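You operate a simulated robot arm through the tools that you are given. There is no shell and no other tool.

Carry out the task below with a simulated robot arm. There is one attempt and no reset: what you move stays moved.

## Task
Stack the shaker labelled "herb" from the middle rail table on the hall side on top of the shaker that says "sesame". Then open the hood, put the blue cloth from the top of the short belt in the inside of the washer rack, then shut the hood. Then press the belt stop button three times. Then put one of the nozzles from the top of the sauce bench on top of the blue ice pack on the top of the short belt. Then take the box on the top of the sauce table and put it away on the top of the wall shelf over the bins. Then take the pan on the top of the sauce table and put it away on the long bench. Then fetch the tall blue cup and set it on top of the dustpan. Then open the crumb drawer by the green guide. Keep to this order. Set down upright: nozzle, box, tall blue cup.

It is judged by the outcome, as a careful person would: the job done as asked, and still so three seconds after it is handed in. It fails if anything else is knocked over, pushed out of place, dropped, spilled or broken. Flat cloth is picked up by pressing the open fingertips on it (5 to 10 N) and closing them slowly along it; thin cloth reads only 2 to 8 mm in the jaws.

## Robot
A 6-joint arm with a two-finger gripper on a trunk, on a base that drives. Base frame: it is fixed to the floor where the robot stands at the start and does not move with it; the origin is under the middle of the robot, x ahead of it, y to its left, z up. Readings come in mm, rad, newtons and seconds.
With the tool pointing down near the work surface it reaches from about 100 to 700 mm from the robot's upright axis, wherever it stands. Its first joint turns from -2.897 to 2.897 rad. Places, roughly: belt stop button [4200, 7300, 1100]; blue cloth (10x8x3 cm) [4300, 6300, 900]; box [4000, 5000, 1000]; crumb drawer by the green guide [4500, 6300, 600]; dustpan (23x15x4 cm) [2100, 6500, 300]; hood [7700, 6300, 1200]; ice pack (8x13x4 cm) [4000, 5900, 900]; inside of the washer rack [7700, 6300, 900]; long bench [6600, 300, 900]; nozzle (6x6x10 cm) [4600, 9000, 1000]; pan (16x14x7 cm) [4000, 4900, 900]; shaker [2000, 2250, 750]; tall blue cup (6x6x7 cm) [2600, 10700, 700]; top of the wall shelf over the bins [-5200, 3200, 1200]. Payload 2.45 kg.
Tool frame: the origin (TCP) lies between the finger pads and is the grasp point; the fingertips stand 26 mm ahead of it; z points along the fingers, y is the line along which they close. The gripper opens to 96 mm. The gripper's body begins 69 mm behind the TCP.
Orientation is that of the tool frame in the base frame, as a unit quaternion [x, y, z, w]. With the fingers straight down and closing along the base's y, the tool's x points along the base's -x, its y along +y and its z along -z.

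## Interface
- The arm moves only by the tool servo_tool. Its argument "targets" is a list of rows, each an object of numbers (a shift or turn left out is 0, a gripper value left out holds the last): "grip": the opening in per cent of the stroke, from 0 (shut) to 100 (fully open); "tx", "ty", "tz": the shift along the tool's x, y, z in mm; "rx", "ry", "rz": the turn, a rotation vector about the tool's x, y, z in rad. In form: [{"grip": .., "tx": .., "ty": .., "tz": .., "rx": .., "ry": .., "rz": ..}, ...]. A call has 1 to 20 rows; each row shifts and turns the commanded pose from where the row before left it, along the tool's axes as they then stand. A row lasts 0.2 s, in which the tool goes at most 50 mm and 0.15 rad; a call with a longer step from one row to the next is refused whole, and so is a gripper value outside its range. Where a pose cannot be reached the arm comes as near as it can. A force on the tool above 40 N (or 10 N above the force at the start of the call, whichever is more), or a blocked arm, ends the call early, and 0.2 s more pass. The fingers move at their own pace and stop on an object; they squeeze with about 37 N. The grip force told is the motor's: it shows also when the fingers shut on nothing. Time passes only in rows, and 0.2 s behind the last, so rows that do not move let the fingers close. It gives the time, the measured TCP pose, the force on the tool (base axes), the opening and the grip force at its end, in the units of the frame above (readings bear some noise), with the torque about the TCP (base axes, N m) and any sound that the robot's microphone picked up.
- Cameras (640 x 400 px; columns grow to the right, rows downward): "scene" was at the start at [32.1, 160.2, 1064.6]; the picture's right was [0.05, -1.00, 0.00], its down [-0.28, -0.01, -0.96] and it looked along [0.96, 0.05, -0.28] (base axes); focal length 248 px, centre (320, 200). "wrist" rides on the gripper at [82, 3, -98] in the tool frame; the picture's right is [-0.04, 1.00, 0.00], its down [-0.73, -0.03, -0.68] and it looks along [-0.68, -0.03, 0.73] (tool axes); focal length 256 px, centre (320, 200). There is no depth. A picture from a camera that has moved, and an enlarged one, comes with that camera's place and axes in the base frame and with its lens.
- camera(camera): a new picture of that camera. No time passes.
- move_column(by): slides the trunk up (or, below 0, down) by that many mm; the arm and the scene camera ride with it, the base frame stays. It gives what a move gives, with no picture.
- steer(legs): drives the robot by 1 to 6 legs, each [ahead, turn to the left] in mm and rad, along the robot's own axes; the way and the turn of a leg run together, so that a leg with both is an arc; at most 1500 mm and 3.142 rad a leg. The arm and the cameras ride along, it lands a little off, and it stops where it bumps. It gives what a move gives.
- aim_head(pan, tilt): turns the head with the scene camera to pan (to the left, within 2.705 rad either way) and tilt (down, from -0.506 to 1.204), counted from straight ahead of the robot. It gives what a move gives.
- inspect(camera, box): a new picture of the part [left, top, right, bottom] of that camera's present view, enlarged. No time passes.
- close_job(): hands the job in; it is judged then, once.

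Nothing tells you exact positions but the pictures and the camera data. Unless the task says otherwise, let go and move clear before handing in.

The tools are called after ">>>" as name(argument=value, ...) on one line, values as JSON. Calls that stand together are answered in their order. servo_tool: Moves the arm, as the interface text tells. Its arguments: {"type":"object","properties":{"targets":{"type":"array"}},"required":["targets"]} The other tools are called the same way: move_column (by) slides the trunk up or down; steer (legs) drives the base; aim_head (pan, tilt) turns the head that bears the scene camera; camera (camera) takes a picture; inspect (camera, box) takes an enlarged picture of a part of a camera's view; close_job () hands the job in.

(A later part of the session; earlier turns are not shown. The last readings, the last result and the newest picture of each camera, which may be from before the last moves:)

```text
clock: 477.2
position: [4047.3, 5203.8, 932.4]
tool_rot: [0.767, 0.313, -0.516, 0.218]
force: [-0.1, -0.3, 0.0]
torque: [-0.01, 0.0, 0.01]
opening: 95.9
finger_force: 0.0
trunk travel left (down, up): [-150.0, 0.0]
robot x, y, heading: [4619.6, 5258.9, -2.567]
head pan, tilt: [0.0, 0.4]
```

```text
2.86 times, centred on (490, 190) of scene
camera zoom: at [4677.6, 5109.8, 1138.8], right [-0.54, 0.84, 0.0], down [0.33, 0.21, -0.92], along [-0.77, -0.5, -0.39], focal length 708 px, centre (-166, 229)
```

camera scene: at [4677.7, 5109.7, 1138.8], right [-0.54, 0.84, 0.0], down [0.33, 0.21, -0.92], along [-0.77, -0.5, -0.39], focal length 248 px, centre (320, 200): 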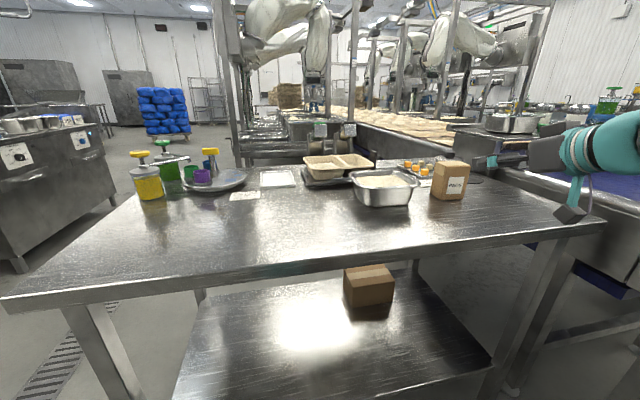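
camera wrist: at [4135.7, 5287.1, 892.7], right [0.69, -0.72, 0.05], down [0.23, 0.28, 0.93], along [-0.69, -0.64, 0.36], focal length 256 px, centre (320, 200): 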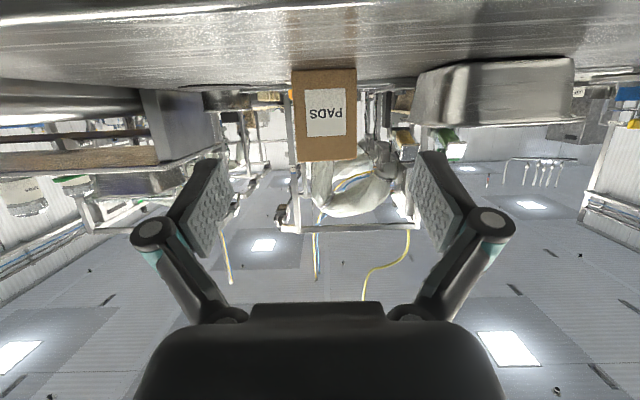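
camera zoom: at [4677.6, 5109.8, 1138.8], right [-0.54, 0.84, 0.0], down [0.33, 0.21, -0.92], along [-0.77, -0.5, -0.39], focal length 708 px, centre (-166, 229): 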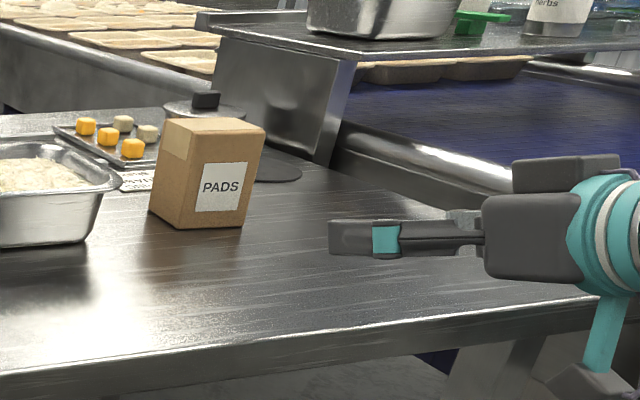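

Box is centred between the fingers (within 3 mm) and square-on. Advancing 140 mm first.

>>> servo_tool(targets=[{"ty": -3}, {"tx": -10.4, "tz": 26}, {"tx": -10.4, "tz": 26}, {"tx": -10.4, "tz": 26}, {"tx": -10.4, "tz": 26}, {"tx": -10.4, "tz": 26}, {}])

>>> camera(camera="wrist")

>>> inspect(camera="scene", box=[380, 120, 600, 260])

```text
clock: 478.8
position: [3944.3, 5108.8, 932.6]
tool_rot: [0.767, 0.312, -0.517, 0.218]
force: [0.4, 0.7, 0.0]
torque: [-0.04, -0.02, 0.0]
opening: 95.8
finger_force: 0.0
trunk travel left (down, up): [-150.0, 0.0]
robot x, y, heading: [4618.2, 5261.5, -2.567]
head pan, tilt: [0.0, 0.4]
```

```text
taken
camera wrist: at [4033.1, 5191.1, 893.4], right [0.69, -0.72, 0.05], down [0.22, 0.28, 0.93], along [-0.69, -0.64, 0.36], focal length 256 px, centre (320, 200)
```

wrist: 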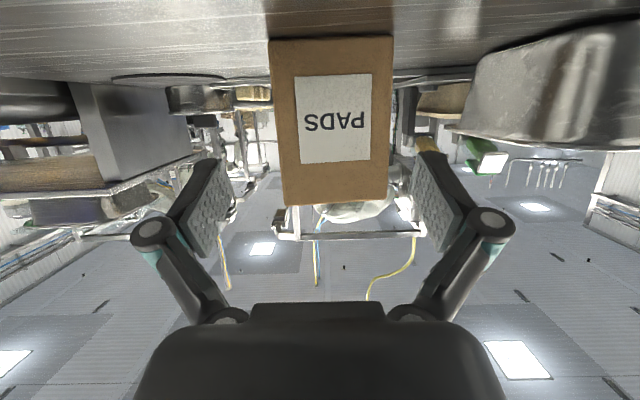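

```text
2.86 times, centred on (490, 190) of scene
camera zoom: at [4677.6, 5109.8, 1138.8], right [-0.54, 0.84, 0.0], down [0.33, 0.21, -0.92], along [-0.77, -0.5, -0.39], focal length 708 px, centre (-166, 229)
```

zoom: 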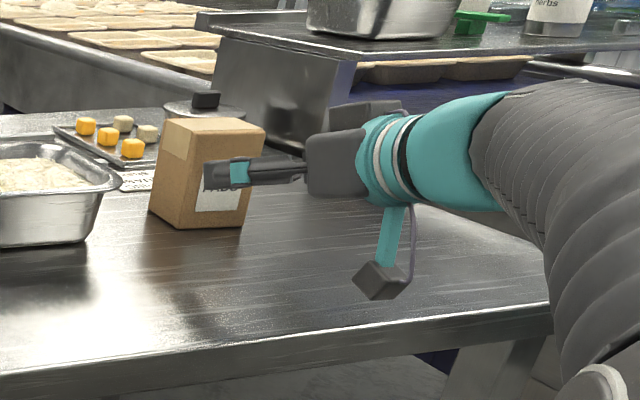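

The box is ~9 mm toward the right-hand finger; correcting and advancing in steps.

>>> servo_tool(targets=[{"ty": 9}, {"tx": -7.4, "tz": 18.6}, {}])

>>> camera(camera="wrist")

```text
clock: 479.6
position: [3936.8, 5087.3, 933.7]
tool_rot: [0.768, 0.312, -0.516, 0.217]
force: [-0.4, 0.0, 0.0]
torque: [-0.02, 0.02, 0.0]
opening: 96.3
finger_force: 0.1
trunk travel left (down, up): [-150.0, 0.0]
robot x, y, heading: [4620.6, 5266.2, -2.567]
head pan, tilt: [0.0, 0.4]
```

```text
taken
camera wrist: at [4025.7, 5170.4, 893.1], right [0.69, -0.72, 0.05], down [0.23, 0.28, 0.93], along [-0.69, -0.64, 0.36], focal length 256 px, centre (320, 200)
```

wrist: 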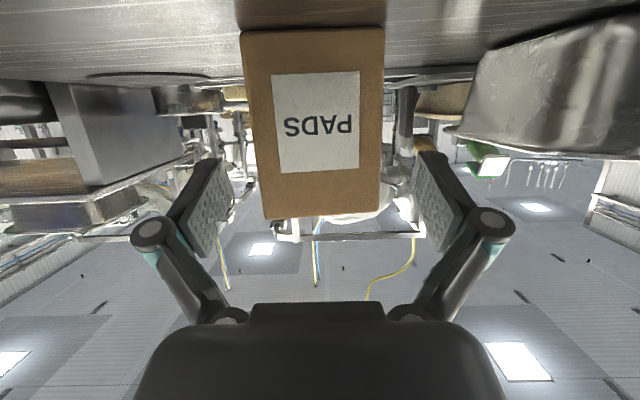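

>>> servo_tool(targets=[{"rx": 0.08, "rz": 0.032, "ty": 4.5}, {}])

>>> camera(camera="wrist")

```text
clock: 480.2
position: [3940.8, 5083.5, 932.2]
tool_rot: [0.78, 0.279, -0.525, 0.196]
force: [0.1, 0.2, -0.7]
torque: [-0.01, 0.0, -0.02]
opening: 95.9
finger_force: 0.1
trunk travel left (down, up): [-150.0, 0.0]
robot x, y, heading: [4617.5, 5262.1, -2.569]
head pan, tilt: [0.0, 0.4]
```

```text
taken
camera wrist: at [4035.9, 5159.3, 893.0], right [0.63, -0.78, 0.05], down [0.25, 0.26, 0.93], along [-0.74, -0.57, 0.35], focal length 256 px, centre (320, 200)
```

wrist: 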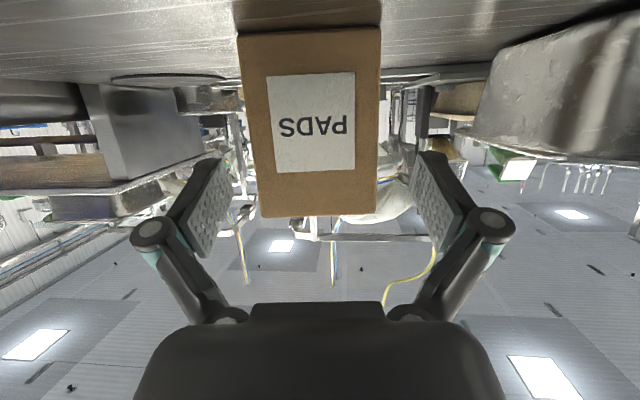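

>>> servo_tool(targets=[{"ty": -4}, {"tx": -7, "tz": 17.5}, {"tx": -7, "tz": 17.5}, {"tx": -6, "tz": 15}, {}])

>>> camera(camera="wrist")

>>> inspect(camera="scene", box=[380, 120, 600, 260])

```text
clock: 481.4
position: [3897.5, 5053.3, 932.8]
tool_rot: [0.78, 0.279, -0.524, 0.195]
force: [0.1, 0.4, 0.5]
torque: [0.01, -0.02, 0.0]
opening: 95.9
finger_force: 0.0
trunk travel left (down, up): [-150.0, 0.0]
robot x, y, heading: [4621.2, 5260.8, -2.565]
head pan, tilt: [0.0, 0.4]
```

```text
taken
camera wrist: at [3991.8, 5127.8, 892.9], right [0.63, -0.78, 0.05], down [0.25, 0.26, 0.93], along [-0.74, -0.57, 0.35], focal length 256 px, centre (320, 200)
```

wrist: 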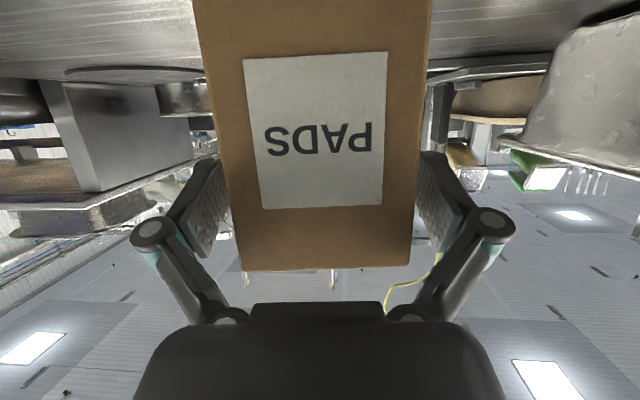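

```text
2.86 times, centred on (490, 190) of scene
camera zoom: at [4677.6, 5109.8, 1138.8], right [-0.54, 0.84, 0.0], down [0.33, 0.21, -0.92], along [-0.77, -0.5, -0.39], focal length 708 px, centre (-166, 229)
```

zoom: 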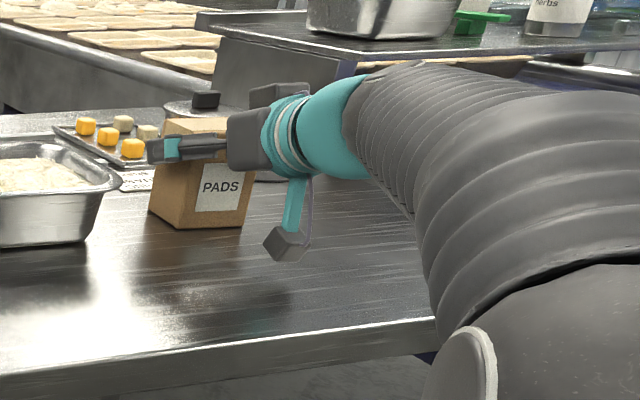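

Box is nicely between the fingers. A little further in, then closing.

>>> servo_tool(targets=[{"tx": -3.5, "tz": 8.6}, {"grip": 85}, {"grip": 78}, {"grip": 72}, {"grip": 66}, {"grip": 60}, {}, {}])

>>> camera(camera="wrist")

```text
clock: 483.2
position: [3890.2, 5047.0, 932.0]
tool_rot: [0.78, 0.279, -0.525, 0.195]
force: [-1.1, 0.7, 5.9]
torque: [0.13, 0.4, -0.03]
opening: 71.5
finger_force: 37.2
trunk travel left (down, up): [-150.0, 0.0]
robot x, y, heading: [4623.5, 5263.6, -2.566]
head pan, tilt: [0.0, 0.4]
```

```text
taken
camera wrist: at [3985.0, 5122.0, 893.3], right [0.63, -0.78, 0.05], down [0.25, 0.26, 0.93], along [-0.74, -0.57, 0.36], focal length 256 px, centre (320, 200)
```

wrist: 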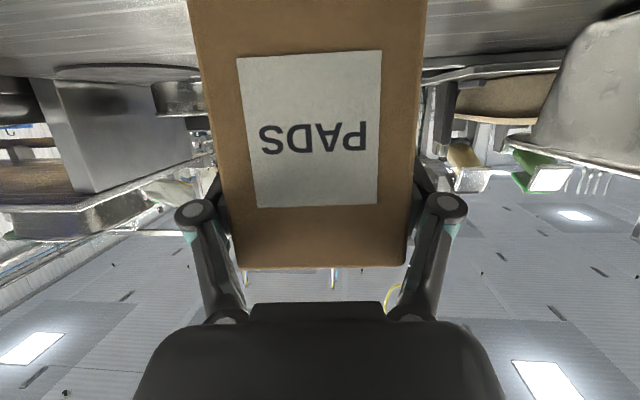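

Box gripped at 71.5 mm. Lifting.

>>> servo_tool(targets=[{"tx": -9.3, "tz": -3.8}, {"tx": -18.5, "tz": -7.5}, {"tx": -27.8, "tz": -11.3}, {"tx": -27.8, "tz": -11.3}, {}])

>>> inspect(camera="scene", box=[340, 100, 560, 260])

>>> camera(camera="wrist")

```text
clock: 484.4
position: [3890.8, 5047.8, 1022.3]
tool_rot: [0.78, 0.279, -0.525, 0.195]
force: [0.1, -0.5, -2.6]
torque: [0.0, -0.02, -0.03]
opening: 71.7
finger_force: 37.2
trunk travel left (down, up): [-150.0, 0.0]
robot x, y, heading: [4622.8, 5261.0, -2.564]
head pan, tilt: [0.0, 0.4]
```

```text
2.50 times, centred on (450, 180) of scene
camera zoom: at [4677.5, 5109.7, 1138.8], right [-0.54, 0.84, 0.0], down [0.33, 0.21, -0.92], along [-0.77, -0.5, -0.39], focal length 619 px, centre (-5, 250)
```

zoom: 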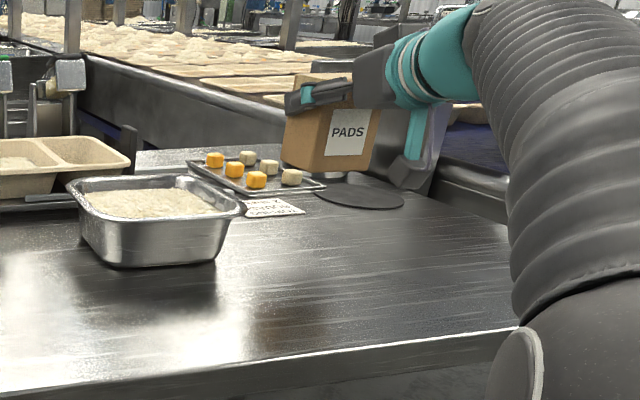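

```text
taken
camera wrist: at [3984.6, 5122.5, 982.9], right [0.63, -0.78, 0.05], down [0.25, 0.26, 0.93], along [-0.74, -0.57, 0.35], focal length 256 px, centre (320, 200)
```

wrist: 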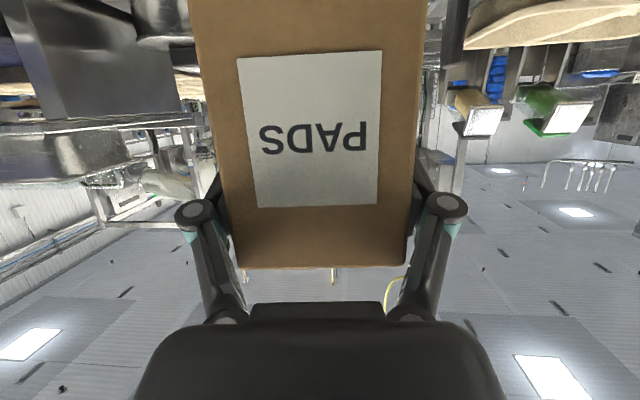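

Box held. I'll draw it back off the table, then centre the arm in front of the robot.

>>> servo_tool(targets=[{"tx": 12, "tz": -30}, {"tx": 17, "tz": -41}, {"tx": 17, "tz": -41}, {"tx": 17, "tz": -41}, {"ty": 35}, {"ty": 40}, {"ty": 40}, {"ty": 40}, {"ty": 40}, {"ty": 40}, {}])

>>> aim_head(pan=1.2, tilt=0.2)

>>> camera(camera="scene")

```text
clock: 486.8
position: [4167.4, 4972.9, 1024.1]
tool_rot: [0.78, 0.279, -0.525, 0.195]
force: [0.5, -0.1, -2.0]
torque: [0.02, 0.0, 0.0]
opening: 71.6
finger_force: 36.9
trunk travel left (down, up): [-150.0, 0.0]
robot x, y, heading: [4620.8, 5262.0, -2.567]
head pan, tilt: [0.0, 0.4]
```

```text
clock: 488.2
position: [4167.9, 4975.1, 1023.0]
tool_rot: [0.78, 0.28, -0.525, 0.196]
force: [-0.6, -0.9, -1.6]
torque: [0.03, -0.02, 0.01]
opening: 71.5
finger_force: 37.1
trunk travel left (down, up): [-150.0, 0.0]
robot x, y, heading: [4622.0, 5263.1, -2.562]
head pan, tilt: [1.201, 0.201]
```

```text
taken
camera scene: at [4774.3, 5068.9, 1157.3], right [-0.98, -0.2, 0.0], down [-0.04, 0.2, -0.98], along [0.2, -0.96, -0.2], focal length 248 px, centre (320, 200)
```

scene: 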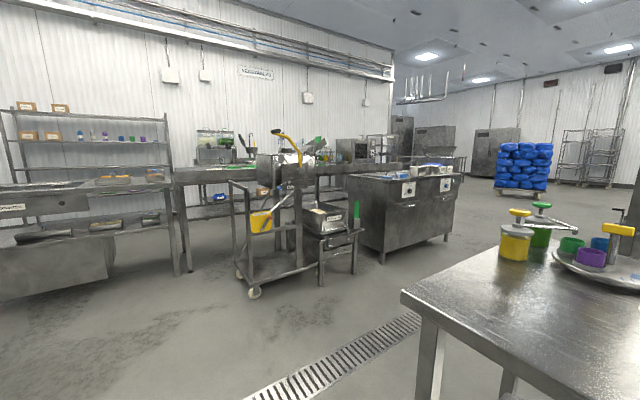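

Box is secured. Now the long drive to the wall shelf: first back into the hall lane.

>>> steer(legs=[[-150, 0], [0, 1.777], [1120, 0], [0, -1.571]])

>>> aim_head(pan=0.0, tilt=0.2)

>>> camera(camera="scene")

```text
clock: 503.1
position: [5152.1, 4176.9, 1023.3]
tool_rot: [0.749, 0.355, -0.503, 0.246]
force: [1.1, 0.0, -1.9]
torque: [0.0, 0.01, 0.04]
opening: 71.7
finger_force: 37.3
trunk travel left (down, up): [-150.0, 0.0]
robot x, y, heading: [5538.4, 4549.7, -2.366]
head pan, tilt: [1.201, 0.201]
```

```text
clock: 504.5
position: [5150.6, 4177.1, 1022.0]
tool_rot: [0.749, 0.354, -0.503, 0.246]
force: [1.3, 0.0, -1.8]
torque: [0.01, 0.03, 0.0]
opening: 71.5
finger_force: 37.2
trunk travel left (down, up): [-150.0, 0.0]
robot x, y, heading: [5540.7, 4548.5, -2.367]
head pan, tilt: [0.0, 0.201]
```

```text
taken
camera scene: at [5625.1, 4410.4, 1157.3], right [-0.7, 0.72, 0.0], down [0.14, 0.14, -0.98], along [-0.7, -0.68, -0.2], focal length 248 px, centre (320, 200)
```

scene: 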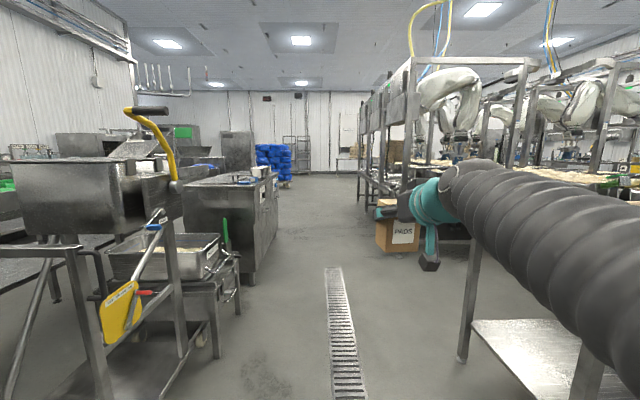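

>>> steer(legs=[[1450, 0], [1450, 0], [1450, 0], [1450, 0]])

>>> camera(camera="scene")

>>> camera(camera="wrist")

```text
clock: 532.0
position: [926.2, 216.4, 1023.3]
tool_rot: [0.754, 0.344, -0.506, 0.239]
force: [-0.3, -0.2, -2.2]
torque: [0.02, 0.01, 0.0]
opening: 71.4
finger_force: 37.0
trunk travel left (down, up): [-150.0, 0.0]
robot x, y, heading: [1327.1, 576.4, -2.394]
head pan, tilt: [0.0, 0.201]
```

```text
taken
camera scene: at [1405.6, 437.2, 1157.3], right [-0.68, 0.73, 0.0], down [0.15, 0.14, -0.98], along [-0.72, -0.67, -0.2], focal length 248 px, centre (320, 200)
```

scene: 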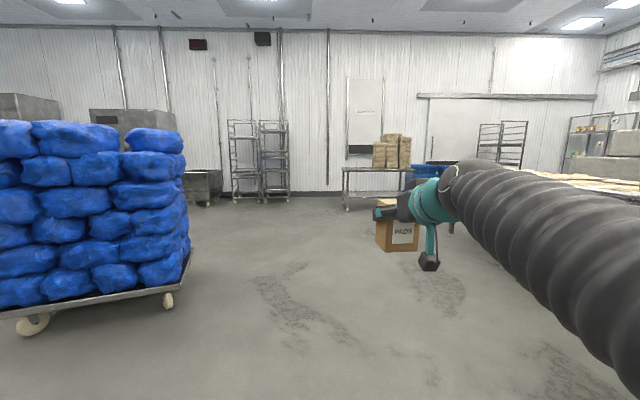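

```text
taken
camera wrist: at [1007.5, 307.0, 984.1], right [0.75, -0.66, 0.05], down [0.2, 0.3, 0.93], along [-0.63, -0.69, 0.35], focal length 256 px, centre (320, 200)
```

wrist: 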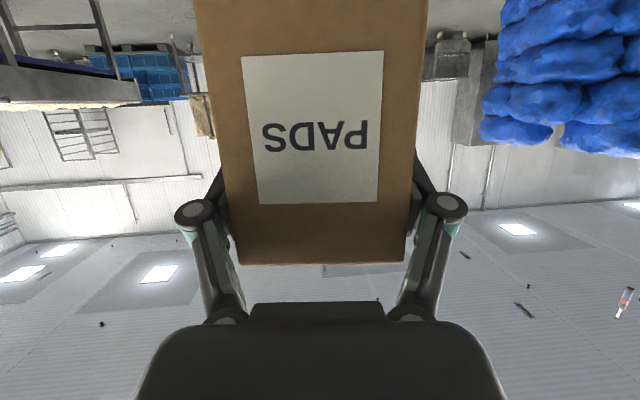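

>>> steer(legs=[[0, -0.1], [1450, 0], [1450, 0], [700, 0]])

>>> aim_head(pan=-1.2, tilt=0.2)

>>> camera(camera="scene")

>>> aim_head(pan=-0.3, tilt=0.2)

>>> camera(camera="scene")

```text
clock: 550.0
position: [-1994.9, -1909.1, 1023.9]
tool_rot: [0.77, 0.307, -0.517, 0.214]
force: [0.1, -0.6, -3.0]
torque: [-0.02, 0.03, 0.02]
opening: 71.5
finger_force: 37.3
trunk travel left (down, up): [-150.0, 0.0]
robot x, y, heading: [-1564.6, -1587.6, -2.487]
head pan, tilt: [0.0, 0.201]
```

```text
clock: 551.5
position: [-1996.3, -1908.9, 1022.9]
tool_rot: [0.77, 0.307, -0.517, 0.214]
force: [0.0, 0.0, -2.1]
torque: [0.01, -0.01, 0.0]
opening: 71.5
finger_force: 37.4
trunk travel left (down, up): [-150.0, 0.0]
robot x, y, heading: [-1566.5, -1593.1, -2.49]
head pan, tilt: [-1.201, 0.201]
```

```text
taken
camera scene: at [-1502.5, -1631.0, 1157.3], right [0.52, 0.85, 0.0], down [0.17, -0.1, -0.98], along [-0.83, 0.51, -0.2], focal length 248 px, centre (320, 200)
```

scene: 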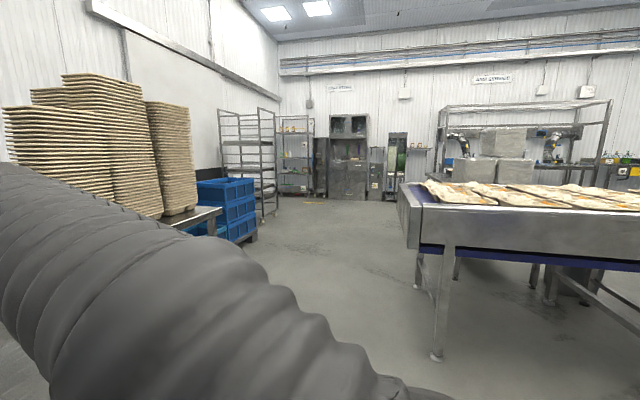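

```text
clock: 552.6
position: [-1995.8, -1908.4, 1023.7]
tool_rot: [0.77, 0.307, -0.517, 0.214]
force: [-0.7, 0.3, -2.5]
torque: [0.01, -0.01, -0.04]
opening: 71.4
finger_force: 37.5
trunk travel left (down, up): [-150.0, 0.0]
robot x, y, heading: [-1568.6, -1592.7, -2.498]
head pan, tilt: [-0.3, 0.201]
```

```text
taken
camera scene: at [-1510.7, -1711.6, 1157.3], right [-0.34, 0.94, 0.0], down [0.19, 0.07, -0.98], along [-0.92, -0.33, -0.2], focal length 248 px, centre (320, 200)
```

scene: 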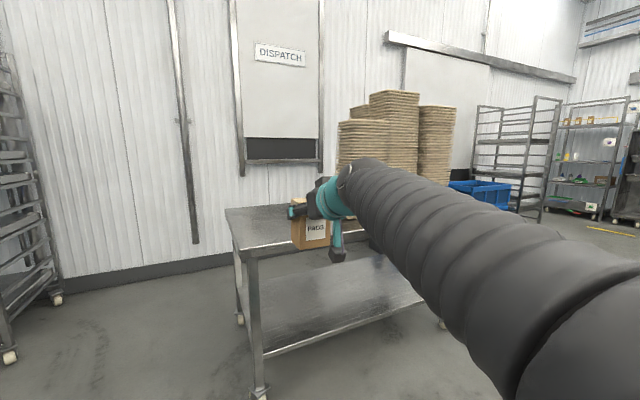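

I can see a small wall shelf at the far wall, right of a green dispenser. Let me enlarge it.

>>> aim_head(pan=-1.4, tilt=0.1)

>>> camera(camera="scene")

>>> inspect(camera="scene", box=[240, 120, 440, 240])

```text
clock: 554.0
position: [-1994.4, -1908.7, 1023.9]
tool_rot: [0.77, 0.307, -0.517, 0.214]
force: [0.8, 0.3, -2.0]
torque: [0.02, 0.03, 0.03]
opening: 71.4
finger_force: 37.2
trunk travel left (down, up): [-150.0, 0.0]
robot x, y, heading: [-1561.1, -1588.6, -2.491]
head pan, tilt: [-1.4, 0.099]
```

```text
taken
camera scene: at [-1490.4, -1617.1, 1166.7], right [0.68, 0.73, 0.0], down [0.07, -0.07, -1.0], along [-0.73, 0.68, -0.1], focal length 248 px, centre (320, 200)
```

scene: 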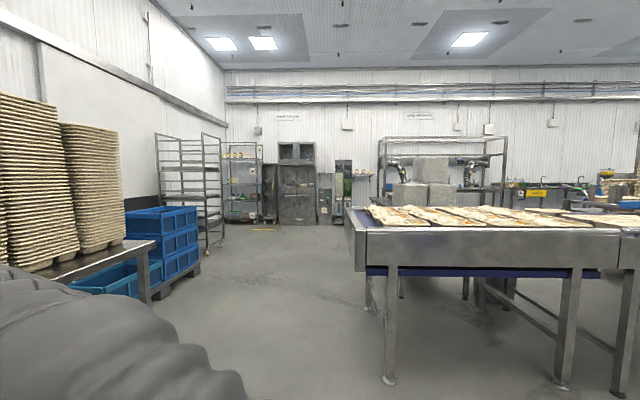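

```text
3.20 times, centred on (340, 180) of scene
camera zoom: at [-1490.4, -1617.1, 1166.7], right [0.68, 0.73, 0.0], down [0.07, -0.07, -1.0], along [-0.73, 0.68, -0.1], focal length 793 px, centre (256, 264)
```

zoom: 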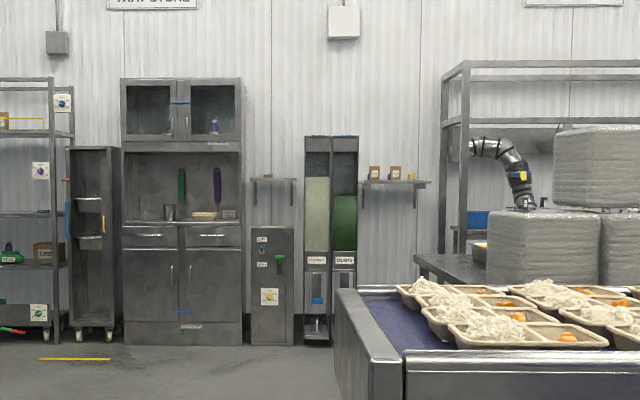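

The right-hand wall shelf (with small brown boxes on it) matches the given place. I'll go through the corridor between the blue crates and the belt's end.

>>> steer(legs=[[0, -1.144], [1270, 0], [0, -0.292], [1400, 0]])

>>> aim_head(pan=0.0, tilt=0.15)

>>> camera(camera="scene")

>>> aim_head(pan=-0.7, tilt=0.2)

>>> camera(camera="scene")

```text
clock: 570.8
position: [-4051.6, 373.8, 1023.8]
tool_rot: [0.783, -0.271, -0.531, -0.177]
force: [-0.4, 0.8, -1.6]
torque: [0.01, -0.03, 0.0]
opening: 71.4
finger_force: 37.1
trunk travel left (down, up): [-150.0, 0.0]
robot x, y, heading: [-3675.9, -8.9, 2.364]
head pan, tilt: [-1.4, 0.099]
```

```text
clock: 572.3
position: [-4051.8, 373.2, 1023.2]
tool_rot: [0.783, -0.272, -0.531, -0.177]
force: [0.2, 0.6, -1.9]
torque: [-0.01, -0.03, 0.02]
opening: 71.4
finger_force: 37.3
trunk travel left (down, up): [-150.0, 0.0]
robot x, y, heading: [-3674.9, -7.0, 2.366]
head pan, tilt: [0.0, 0.15]
```

```text
taken
camera scene: at [-3809.6, -98.6, 1162.0], right [0.7, 0.71, 0.0], down [0.11, -0.11, -0.99], along [-0.7, 0.7, -0.15], focal length 248 px, centre (320, 200)
```

scene: 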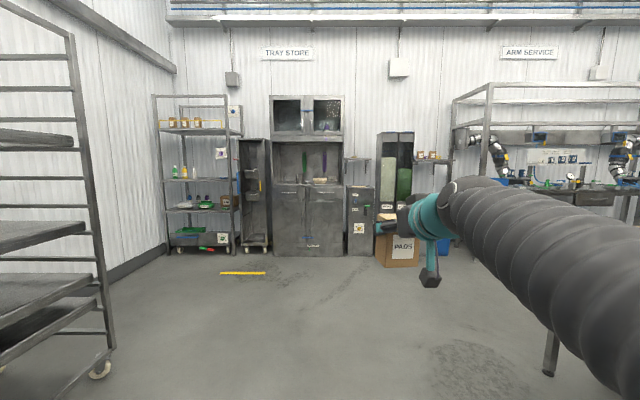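

```text
clock: 573.4
position: [-4052.4, 372.8, 1022.8]
tool_rot: [0.783, -0.272, -0.531, -0.177]
force: [-0.2, -0.1, -1.7]
torque: [-0.02, -0.01, -0.01]
opening: 71.4
finger_force: 37.4
trunk travel left (down, up): [-150.0, 0.0]
robot x, y, heading: [-3672.7, -6.3, 2.359]
head pan, tilt: [-0.7, 0.201]
```

```text
taken
camera scene: at [-3752.3, -71.1, 1157.3], right [1.0, 0.09, 0.0], down [0.02, -0.2, -0.98], along [-0.09, 0.98, -0.2], focal length 248 px, centre (320, 200)
```

scene: 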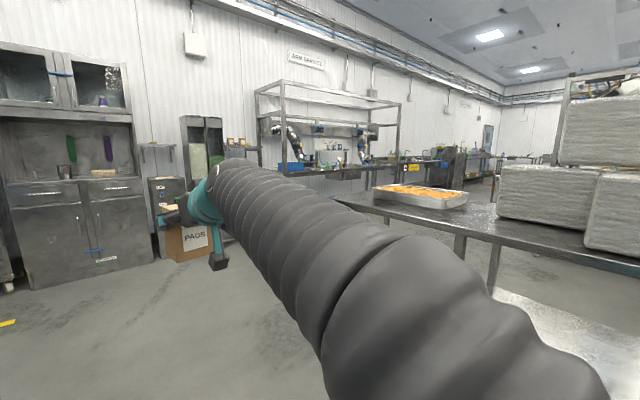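

I see the target shelf above blue bins, left of the "ARM SERVICE" frame. Driving nearer in two legs.

>>> steer(legs=[[0, -0.178], [1480, 0], [250, 0], [0, -0.4], [800, 0], [0, 0.57]])

>>> aim_head(pan=-0.2, tilt=0.1)

>>> camera(camera="scene")

```text
clock: 589.4
position: [-5198.6, 2573.5, 1023.7]
tool_rot: [0.78, -0.28, -0.529, -0.182]
force: [-0.2, -0.5, -3.2]
torque: [0.0, -0.01, -0.01]
opening: 71.3
finger_force: 37.4
trunk travel left (down, up): [-150.0, 0.0]
robot x, y, heading: [-4826.6, 2185.3, 2.344]
head pan, tilt: [-0.7, 0.201]
```

```text
clock: 590.4
position: [-5198.0, 2573.3, 1023.8]
tool_rot: [0.779, -0.279, -0.53, -0.183]
force: [0.5, 0.4, -2.3]
torque: [-0.02, 0.01, -0.01]
opening: 71.4
finger_force: 36.8
trunk travel left (down, up): [-150.0, 0.0]
robot x, y, heading: [-4827.5, 2185.5, 2.341]
head pan, tilt: [-0.201, 0.099]
```

```text
taken
camera scene: at [-4949.7, 2108.1, 1166.7], right [0.84, 0.54, 0.0], down [0.05, -0.08, -0.99], along [-0.54, 0.84, -0.1], focal length 248 px, centre (320, 200)
```

scene: 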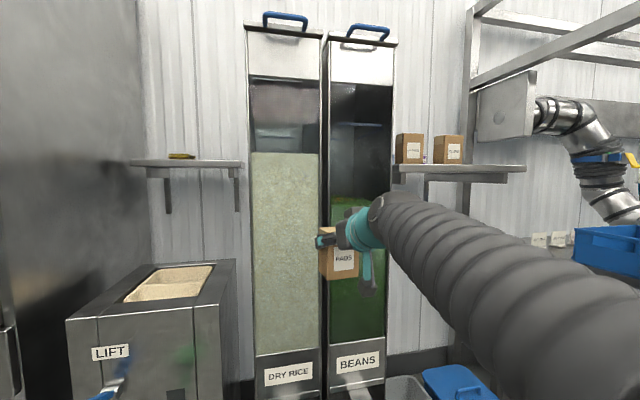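

I'm in front: hoppers "DRY RICE"/"BEANS", a left shelf over the lift machine, and the right shelf (two boxes) over the floor bins. I'll enlarge the right shelf.

>>> inspect(camera="scene", box=[380, 110, 560, 230])

>>> aim_head(pan=-0.4, tilt=0.45)

>>> camera(camera="scene")

```text
3.33 times, centred on (470, 170) of scene
camera zoom: at [-4949.7, 2108.1, 1166.7], right [0.84, 0.54, 0.0], down [0.05, -0.08, -0.99], along [-0.54, 0.84, -0.1], focal length 826 px, centre (-180, 300)
```

zoom: 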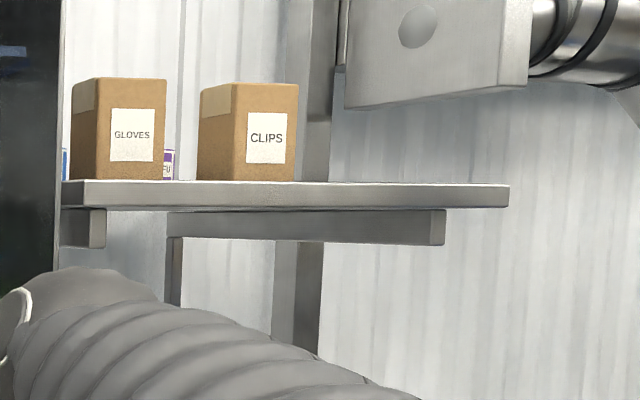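

```text
clock: 591.2
position: [-5199.1, 2573.6, 1023.0]
tool_rot: [0.78, -0.279, -0.53, -0.182]
force: [0.1, 0.2, -1.9]
torque: [0.02, -0.01, 0.0]
opening: 71.5
finger_force: 37.0
trunk travel left (down, up): [-150.0, 0.0]
robot x, y, heading: [-4823.6, 2187.8, 2.342]
head pan, tilt: [-0.4, 0.45]
```

```text
taken
camera scene: at [-4933.5, 2116.2, 1134.1], right [0.93, 0.36, 0.0], down [0.16, -0.4, -0.9], along [-0.33, 0.84, -0.43], focal length 248 px, centre (320, 200)
```

scene: 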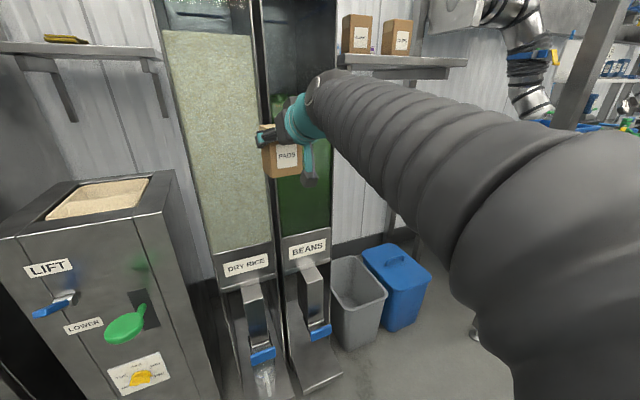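

Right half of the shelf is free (left holds GLOVES and CLIPS boxes). I need the frame post's position on the right; let me look that way and from the wrist.

>>> aim_head(pan=-0.9, tilt=0.1)

>>> camera(camera="scene")

>>> camera(camera="wrist")

```text
clock: 592.1
position: [-5198.2, 2573.0, 1025.2]
tool_rot: [0.78, -0.279, -0.53, -0.182]
force: [0.2, 0.2, -1.8]
torque: [0.0, 0.02, -0.04]
opening: 71.4
finger_force: 36.4
trunk travel left (down, up): [-150.0, 0.0]
robot x, y, heading: [-4825.7, 2184.8, 2.342]
head pan, tilt: [-0.901, 0.099]
```

```text
taken
camera scene: at [-4888.3, 2121.9, 1166.6], right [0.99, -0.13, 0.0], down [-0.01, -0.1, -0.99], along [0.13, 0.99, -0.1], focal length 248 px, centre (320, 200)
```

scene: 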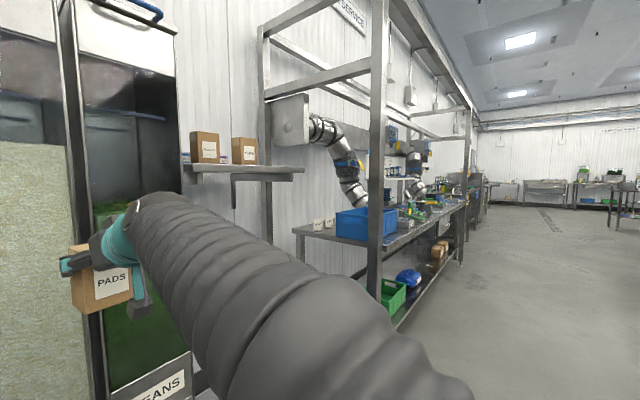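

```text
taken
camera wrist: at [-5106.7, 2494.2, 984.1], right [-0.64, -0.77, 0.05], down [0.3, -0.19, 0.93], along [-0.71, 0.61, 0.35], focal length 256 px, centre (320, 200)
```

wrist: 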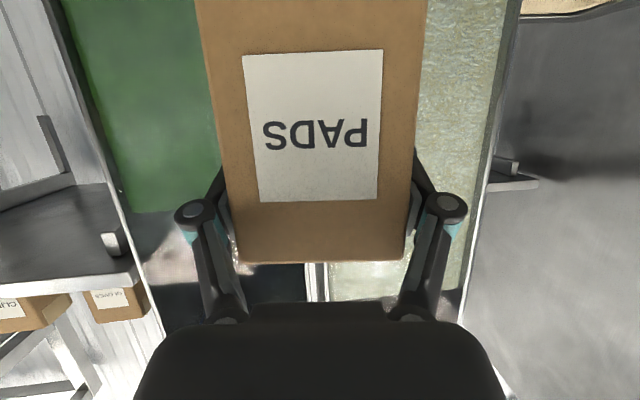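

The frame's front-left post stands near s≈-1204, m≈5305, so I must stay left of it. I'll back up and S-curve to s≈-1540, still ~0.7 m short of the shelf, then re-measure.

>>> steer(legs=[[-770, 0], [450, -0.75], [450, 0.765]])

>>> aim_head(pan=-0.5, tilt=0.1)

>>> camera(camera="scene")

>>> aim_head(pan=-0.5, tilt=0.7)

>>> camera(camera="scene")

```text
clock: 600.9
position: [-5006.7, 2816.6, 1023.2]
tool_rot: [0.782, -0.273, -0.531, -0.178]
force: [-0.4, -0.4, -1.6]
torque: [0.04, 0.0, -0.02]
opening: 71.5
finger_force: 36.9
trunk travel left (down, up): [-150.0, 0.0]
robot x, y, heading: [-4628.4, 2435.3, 2.351]
head pan, tilt: [-0.901, 0.099]
```

```text
clock: 601.7
position: [-5007.7, 2817.8, 1022.8]
tool_rot: [0.783, -0.272, -0.531, -0.177]
force: [0.7, 0.4, -1.9]
torque: [0.0, 0.03, 0.02]
opening: 71.4
finger_force: 37.0
trunk travel left (down, up): [-150.0, 0.0]
robot x, y, heading: [-4631.3, 2435.7, 2.354]
head pan, tilt: [-0.499, 0.099]
```

```text
taken
camera scene: at [-4725.4, 2368.5, 1166.7], right [0.96, 0.28, 0.0], down [0.03, -0.1, -1.0], along [-0.28, 0.95, -0.1], focal length 248 px, centre (320, 200)
```

scene: 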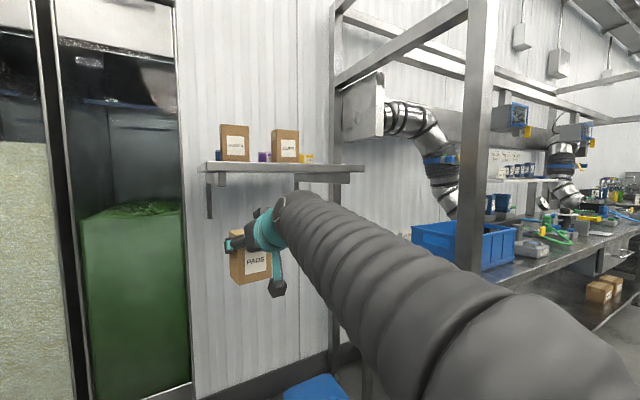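

```text
clock: 602.7
position: [-5007.0, 2816.7, 1023.1]
tool_rot: [0.783, -0.272, -0.531, -0.177]
force: [-0.2, -0.2, -2.4]
torque: [-0.01, -0.01, -0.01]
opening: 71.1
finger_force: 37.7
trunk travel left (down, up): [-150.0, 0.0]
robot x, y, heading: [-4627.4, 2436.3, 2.357]
head pan, tilt: [-0.499, 0.7]
```

```text
taken
camera scene: at [-4723.5, 2361.7, 1112.0], right [0.96, 0.28, 0.0], down [0.18, -0.62, -0.77], along [-0.22, 0.73, -0.64], focal length 248 px, centre (320, 200)
```

scene: 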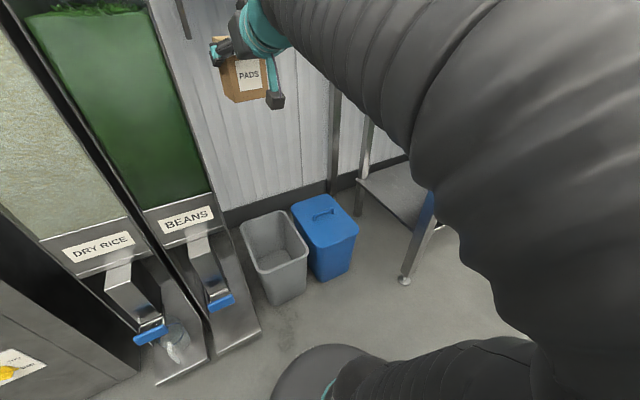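

Better fix: the frame post's foot is at about s≈-967, m≈5417, and the free part of the shelf spans s≈-1350 to -1120 (shelf top z≈1205). I'll shift right to s≈-1330, staying short of the shelf.

>>> steer(legs=[[-500, 0], [306, -0.76], [306, 0.76]])

>>> aim_head(pan=-0.3, tilt=0.05)

>>> camera(camera="scene")

```text
clock: 609.7
position: [-4880.0, 3013.6, 1024.0]
tool_rot: [0.782, -0.276, -0.529, -0.18]
force: [-0.1, -0.1, -1.6]
torque: [0.02, 0.03, 0.04]
opening: 71.3
finger_force: 37.0
trunk travel left (down, up): [-150.0, 0.0]
robot x, y, heading: [-4501.3, 2627.1, 2.348]
head pan, tilt: [-0.499, 0.7]
```

```text
clock: 610.7
position: [-4880.5, 3014.1, 1024.1]
tool_rot: [0.782, -0.276, -0.529, -0.179]
force: [-0.1, 0.1, -2.1]
torque: [0.0, 0.02, -0.02]
opening: 71.5
finger_force: 36.8
trunk travel left (down, up): [-150.0, 0.0]
robot x, y, heading: [-4505.5, 2633.2, 2.345]
head pan, tilt: [-0.3, 0.051]
```

```text
taken
camera scene: at [-4619.4, 2556.2, 1171.1], right [0.89, 0.46, 0.0], down [0.02, -0.05, -1.0], along [-0.45, 0.89, -0.05], focal length 248 px, centre (320, 200)
```

scene: 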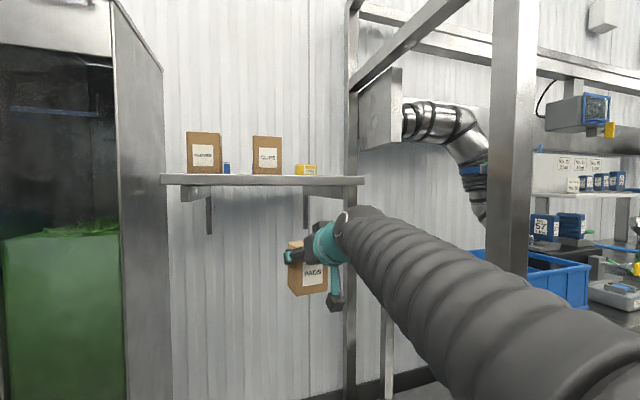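

Robot is at s≈-1324. Now I'll raise the box to z≈1305 while drawing it back and a little right, still in front of the shelf.

>>> servo_tool(targets=[{"tx": -20, "ty": -8.6, "tz": -30}, {"tx": -27, "ty": -8.6, "tz": -30}, {"tx": -27, "ty": -8.6, "tz": -30}, {"tx": -27, "ty": -8.6, "tz": -28}, {}])

>>> servo_tool(targets=[{"tx": -28, "ty": -8.6, "tz": -25}, {"tx": -28, "ty": -8.6, "tz": -25}, {"tx": -28, "ty": -8.6, "tz": -25}, {"tx": -28, "ty": -8.6, "tz": -25}, {}])

>>> camera(camera="scene")

```text
clock: 611.9
position: [-4800.4, 2997.7, 1160.9]
tool_rot: [0.781, -0.278, -0.53, -0.181]
force: [-0.2, -0.2, -1.6]
torque: [0.0, 0.0, 0.01]
opening: 71.4
finger_force: 36.2
trunk travel left (down, up): [-150.0, 0.0]
robot x, y, heading: [-4506.3, 2628.0, 2.344]
head pan, tilt: [-0.3, 0.051]
```

```text
clock: 613.1
position: [-4740.2, 2993.2, 1302.1]
tool_rot: [0.781, -0.276, -0.53, -0.179]
force: [-0.7, 0.2, -1.1]
torque: [-0.01, 0.01, -0.02]
opening: 71.6
finger_force: 37.3
trunk travel left (down, up): [-150.0, 0.0]
robot x, y, heading: [-4504.2, 2626.6, 2.344]
head pan, tilt: [-0.3, 0.051]
```

```text
taken
camera scene: at [-4619.4, 2556.4, 1171.1], right [0.89, 0.46, 0.0], down [0.02, -0.05, -1.0], along [-0.45, 0.89, -0.05], focal length 248 px, centre (320, 200)
```

scene: 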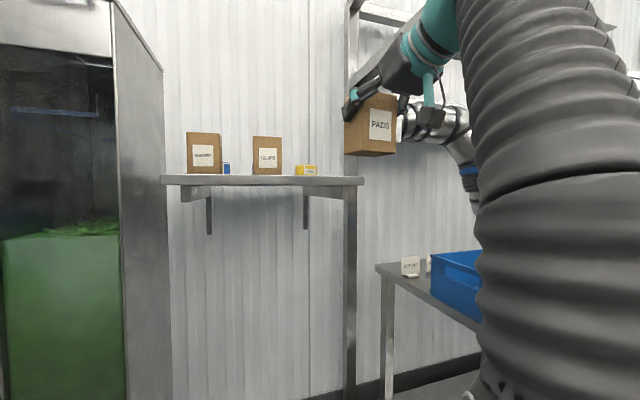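

Now driving straight forward 200 mm so the box moves over the shelf's front edge, right of CLIPS.

>>> steer(legs=[[200, 0]])

>>> camera(camera="scene")

>>> camera(camera="wrist")

```text
clock: 614.7
position: [-4879.8, 3135.2, 1302.3]
tool_rot: [0.781, -0.276, -0.53, -0.18]
force: [-0.2, 0.3, -2.7]
torque: [0.04, 0.02, 0.03]
opening: 71.3
finger_force: 37.4
trunk travel left (down, up): [-150.0, 0.0]
robot x, y, heading: [-4645.4, 2771.7, 2.342]
head pan, tilt: [-0.3, 0.051]
```

```text
taken
camera scene: at [-4758.4, 2698.6, 1171.2], right [0.89, 0.46, 0.0], down [0.02, -0.04, -1.0], along [-0.46, 0.89, -0.05], focal length 248 px, centre (320, 200)
```

scene: 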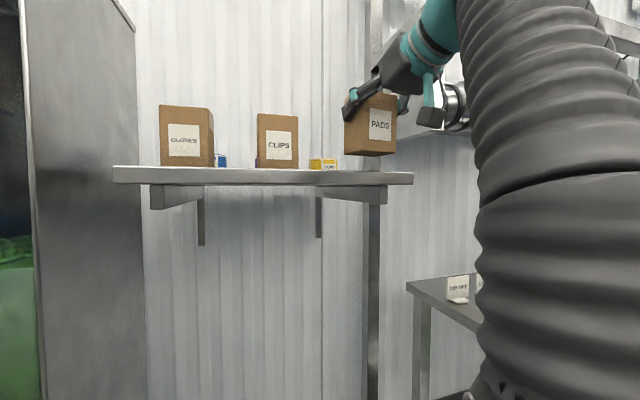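

```text
taken
camera wrist: at [-4787.8, 3056.9, 1262.8], right [-0.63, -0.77, 0.05], down [0.3, -0.19, 0.93], along [-0.71, 0.61, 0.35], focal length 256 px, centre (320, 200)
```

wrist: 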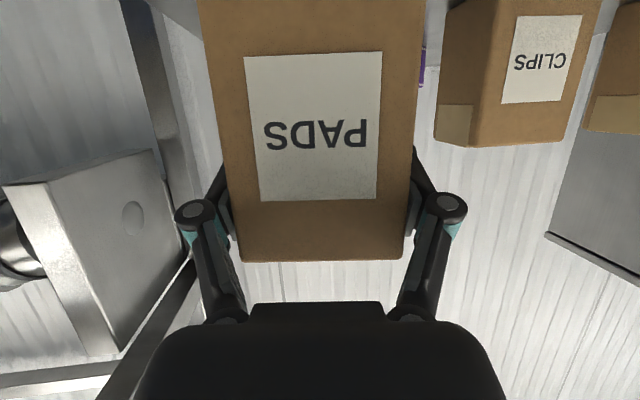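

The held box is clear of CLIPS by ~80 mm and above the shelf. I'll creep 25 mm more with the base, then extend the arm over the shelf while lowering slightly.

>>> steer(legs=[[25, 0]])

>>> servo_tool(targets=[{"tx": -5, "ty": -2, "tz": 17.3}, {"tx": -5, "ty": -2, "tz": 17.3}, {"tx": -5, "ty": -2, "tz": 17.3}, {"tx": -5, "ty": -2, "tz": 17.3}, {}])

>>> camera(camera="scene")

>>> inspect(camera="scene", box=[240, 80, 430, 220])

```text
clock: 615.5
position: [-4897.9, 3153.1, 1302.1]
tool_rot: [0.781, -0.276, -0.531, -0.181]
force: [0.4, 0.6, -2.4]
torque: [0.01, 0.01, 0.01]
opening: 71.3
finger_force: 37.2
trunk travel left (down, up): [-150.0, 0.0]
robot x, y, heading: [-4664.5, 2792.5, 2.346]
head pan, tilt: [-0.3, 0.051]
```

```text
clock: 616.7
position: [-4947.8, 3205.0, 1294.4]
tool_rot: [0.781, -0.277, -0.529, -0.181]
force: [0.5, 0.0, -2.4]
torque: [-0.02, -0.01, 0.02]
opening: 71.3
finger_force: 37.2
trunk travel left (down, up): [-150.0, 0.0]
robot x, y, heading: [-4658.6, 2789.3, 2.344]
head pan, tilt: [-0.3, 0.051]
```

```text
taken
camera scene: at [-4775.8, 2716.5, 1171.2], right [0.89, 0.46, 0.0], down [0.02, -0.05, -1.0], along [-0.46, 0.89, -0.05], focal length 248 px, centre (320, 200)
```

scene: 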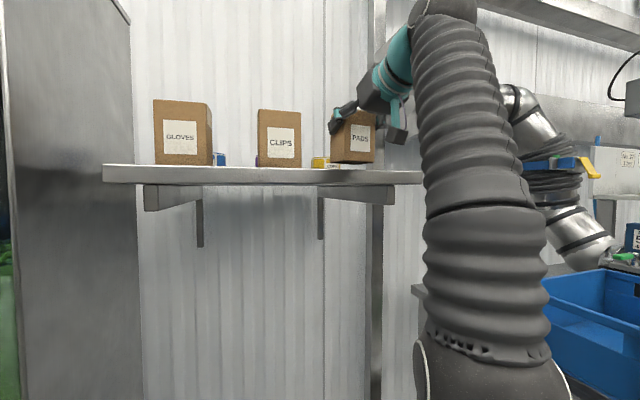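

```text
2.86 times, centred on (335, 150) of scene
camera zoom: at [-4775.8, 2716.5, 1171.2], right [0.89, 0.46, 0.0], down [0.02, -0.05, -1.0], along [-0.46, 0.89, -0.05], focal length 708 px, centre (277, 343)
```

zoom: 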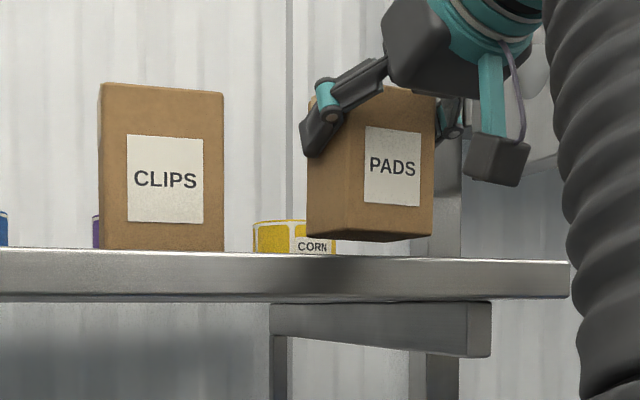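

The box hangs above the shelf between CLIPS and the shelf end, with a CORN tin further back. Lowering in small steps.

>>> servo_tool(targets=[{"tx": 3.7, "tz": 1.5}, {"tx": 2.8, "tz": 1.1}, {}])

>>> servo_tool(targets=[{"tx": 1.9, "tz": 0.75}, {"tx": 0.9, "tz": 0.4}, {}])

>>> inspect(camera="scene", box=[300, 90, 420, 200])

```text
clock: 617.5
position: [-4949.2, 3204.6, 1287.2]
tool_rot: [0.781, -0.277, -0.53, -0.18]
force: [0.0, 0.5, -1.1]
torque: [-0.01, 0.0, -0.01]
opening: 71.6
finger_force: 37.6
trunk travel left (down, up): [-150.0, 0.0]
robot x, y, heading: [-4661.7, 2789.6, 2.347]
head pan, tilt: [-0.3, 0.051]
```

```text
clock: 618.3
position: [-4948.9, 3203.5, 1284.5]
tool_rot: [0.781, -0.277, -0.53, -0.18]
force: [0.2, 0.1, -2.3]
torque: [0.03, -0.03, 0.0]
opening: 71.5
finger_force: 37.2
trunk travel left (down, up): [-150.0, 0.0]
robot x, y, heading: [-4661.7, 2787.5, 2.343]
head pan, tilt: [-0.3, 0.051]
```

```text
3.64 times, centred on (360, 145) of scene
camera zoom: at [-4775.9, 2716.5, 1171.2], right [0.89, 0.46, 0.0], down [0.02, -0.05, -1.0], along [-0.46, 0.89, -0.05], focal length 901 px, centre (174, 400)
```

zoom: 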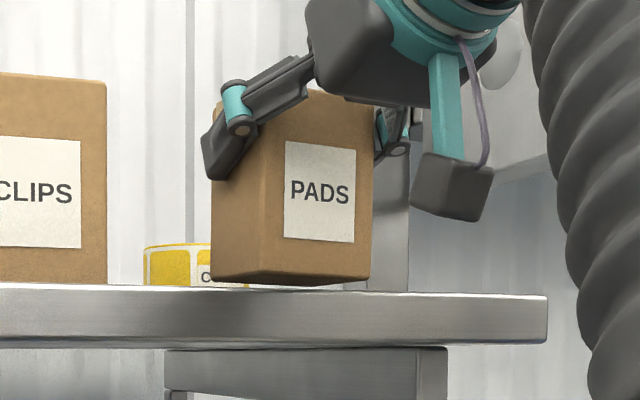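

>>> servo_tool(targets=[{"tx": 1.4, "tz": 0.6}, {"tx": 0.9, "tz": 0.4}, {}])

>>> servo_tool(targets=[{"tx": 1.4, "tz": 0.6}, {}])

>>> servo_tool(targets=[{"tx": 1.4, "tz": 0.6}, {}])

>>> inspect(camera="scene", box=[300, 90, 420, 200])

```text
clock: 619.1
position: [-4948.7, 3203.3, 1282.8]
tool_rot: [0.78, -0.278, -0.53, -0.181]
force: [0.0, -0.6, -2.2]
torque: [0.0, -0.02, 0.02]
opening: 71.5
finger_force: 37.6
trunk travel left (down, up): [-150.0, 0.0]
robot x, y, heading: [-4662.1, 2795.5, 2.343]
head pan, tilt: [-0.3, 0.051]
```

```text
clock: 619.7
position: [-4949.0, 3205.3, 1280.8]
tool_rot: [0.782, -0.277, -0.529, -0.18]
force: [0.2, -0.2, -1.3]
torque: [-0.04, 0.0, -0.05]
opening: 71.7
finger_force: 37.1
trunk travel left (down, up): [-150.0, 0.0]
robot x, y, heading: [-4664.1, 2788.4, 2.347]
head pan, tilt: [-0.3, 0.051]
```

```text
clock: 620.3
position: [-4948.7, 3205.6, 1280.4]
tool_rot: [0.782, -0.275, -0.53, -0.179]
force: [-0.4, 0.2, -2.4]
torque: [0.01, 0.02, -0.02]
opening: 71.3
finger_force: 36.8
trunk travel left (down, up): [-150.0, 0.0]
robot x, y, heading: [-4661.7, 2785.9, 2.342]
head pan, tilt: [-0.3, 0.051]
```

```text
3.64 times, centred on (360, 145) of scene
camera zoom: at [-4775.9, 2716.5, 1171.2], right [0.89, 0.46, 0.0], down [0.02, -0.05, -1.0], along [-0.46, 0.89, -0.05], focal length 901 px, centre (174, 400)
```

zoom: 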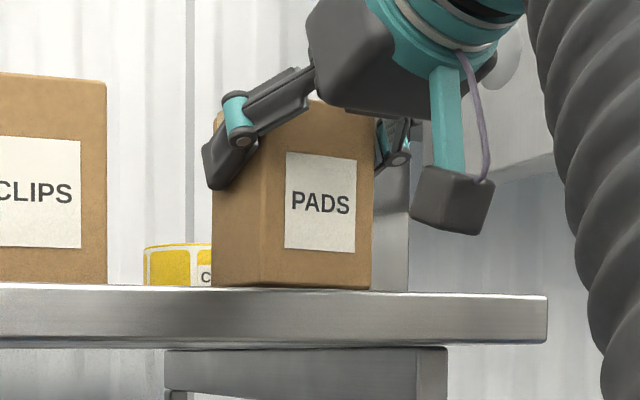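

>>> servo_tool(targets=[{"tx": 1.4, "tz": 0.6}, {}])

>>> servo_tool(targets=[{"tx": 1.4, "tz": 0.6}, {}])

>>> servo_tool(targets=[{"tx": 1.4, "tz": 0.6}, {}])

```text
clock: 620.9
position: [-4948.8, 3205.1, 1278.1]
tool_rot: [0.781, -0.276, -0.531, -0.18]
force: [-1.0, 0.5, -1.4]
torque: [0.03, -0.01, 0.0]
opening: 71.6
finger_force: 37.2
trunk travel left (down, up): [-150.0, 0.0]
robot x, y, heading: [-4662.0, 2794.0, 2.342]
head pan, tilt: [-0.3, 0.051]
```

```text
clock: 621.5
position: [-4948.0, 3204.6, 1276.4]
tool_rot: [0.781, -0.275, -0.531, -0.179]
force: [0.0, 0.1, -1.8]
torque: [0.01, -0.02, -0.01]
opening: 71.3
finger_force: 37.0
trunk travel left (down, up): [-150.0, 0.0]
robot x, y, heading: [-4663.0, 2796.2, 2.341]
head pan, tilt: [-0.3, 0.051]
```

```text
clock: 622.1
position: [-4950.0, 3204.4, 1274.5]
tool_rot: [0.781, -0.276, -0.53, -0.18]
force: [0.2, -0.1, -1.8]
torque: [-0.01, 0.01, 0.02]
opening: 71.4
finger_force: 36.8
trunk travel left (down, up): [-150.0, 0.0]
robot x, y, heading: [-4661.7, 2790.9, 2.34]
head pan, tilt: [-0.3, 0.051]
```

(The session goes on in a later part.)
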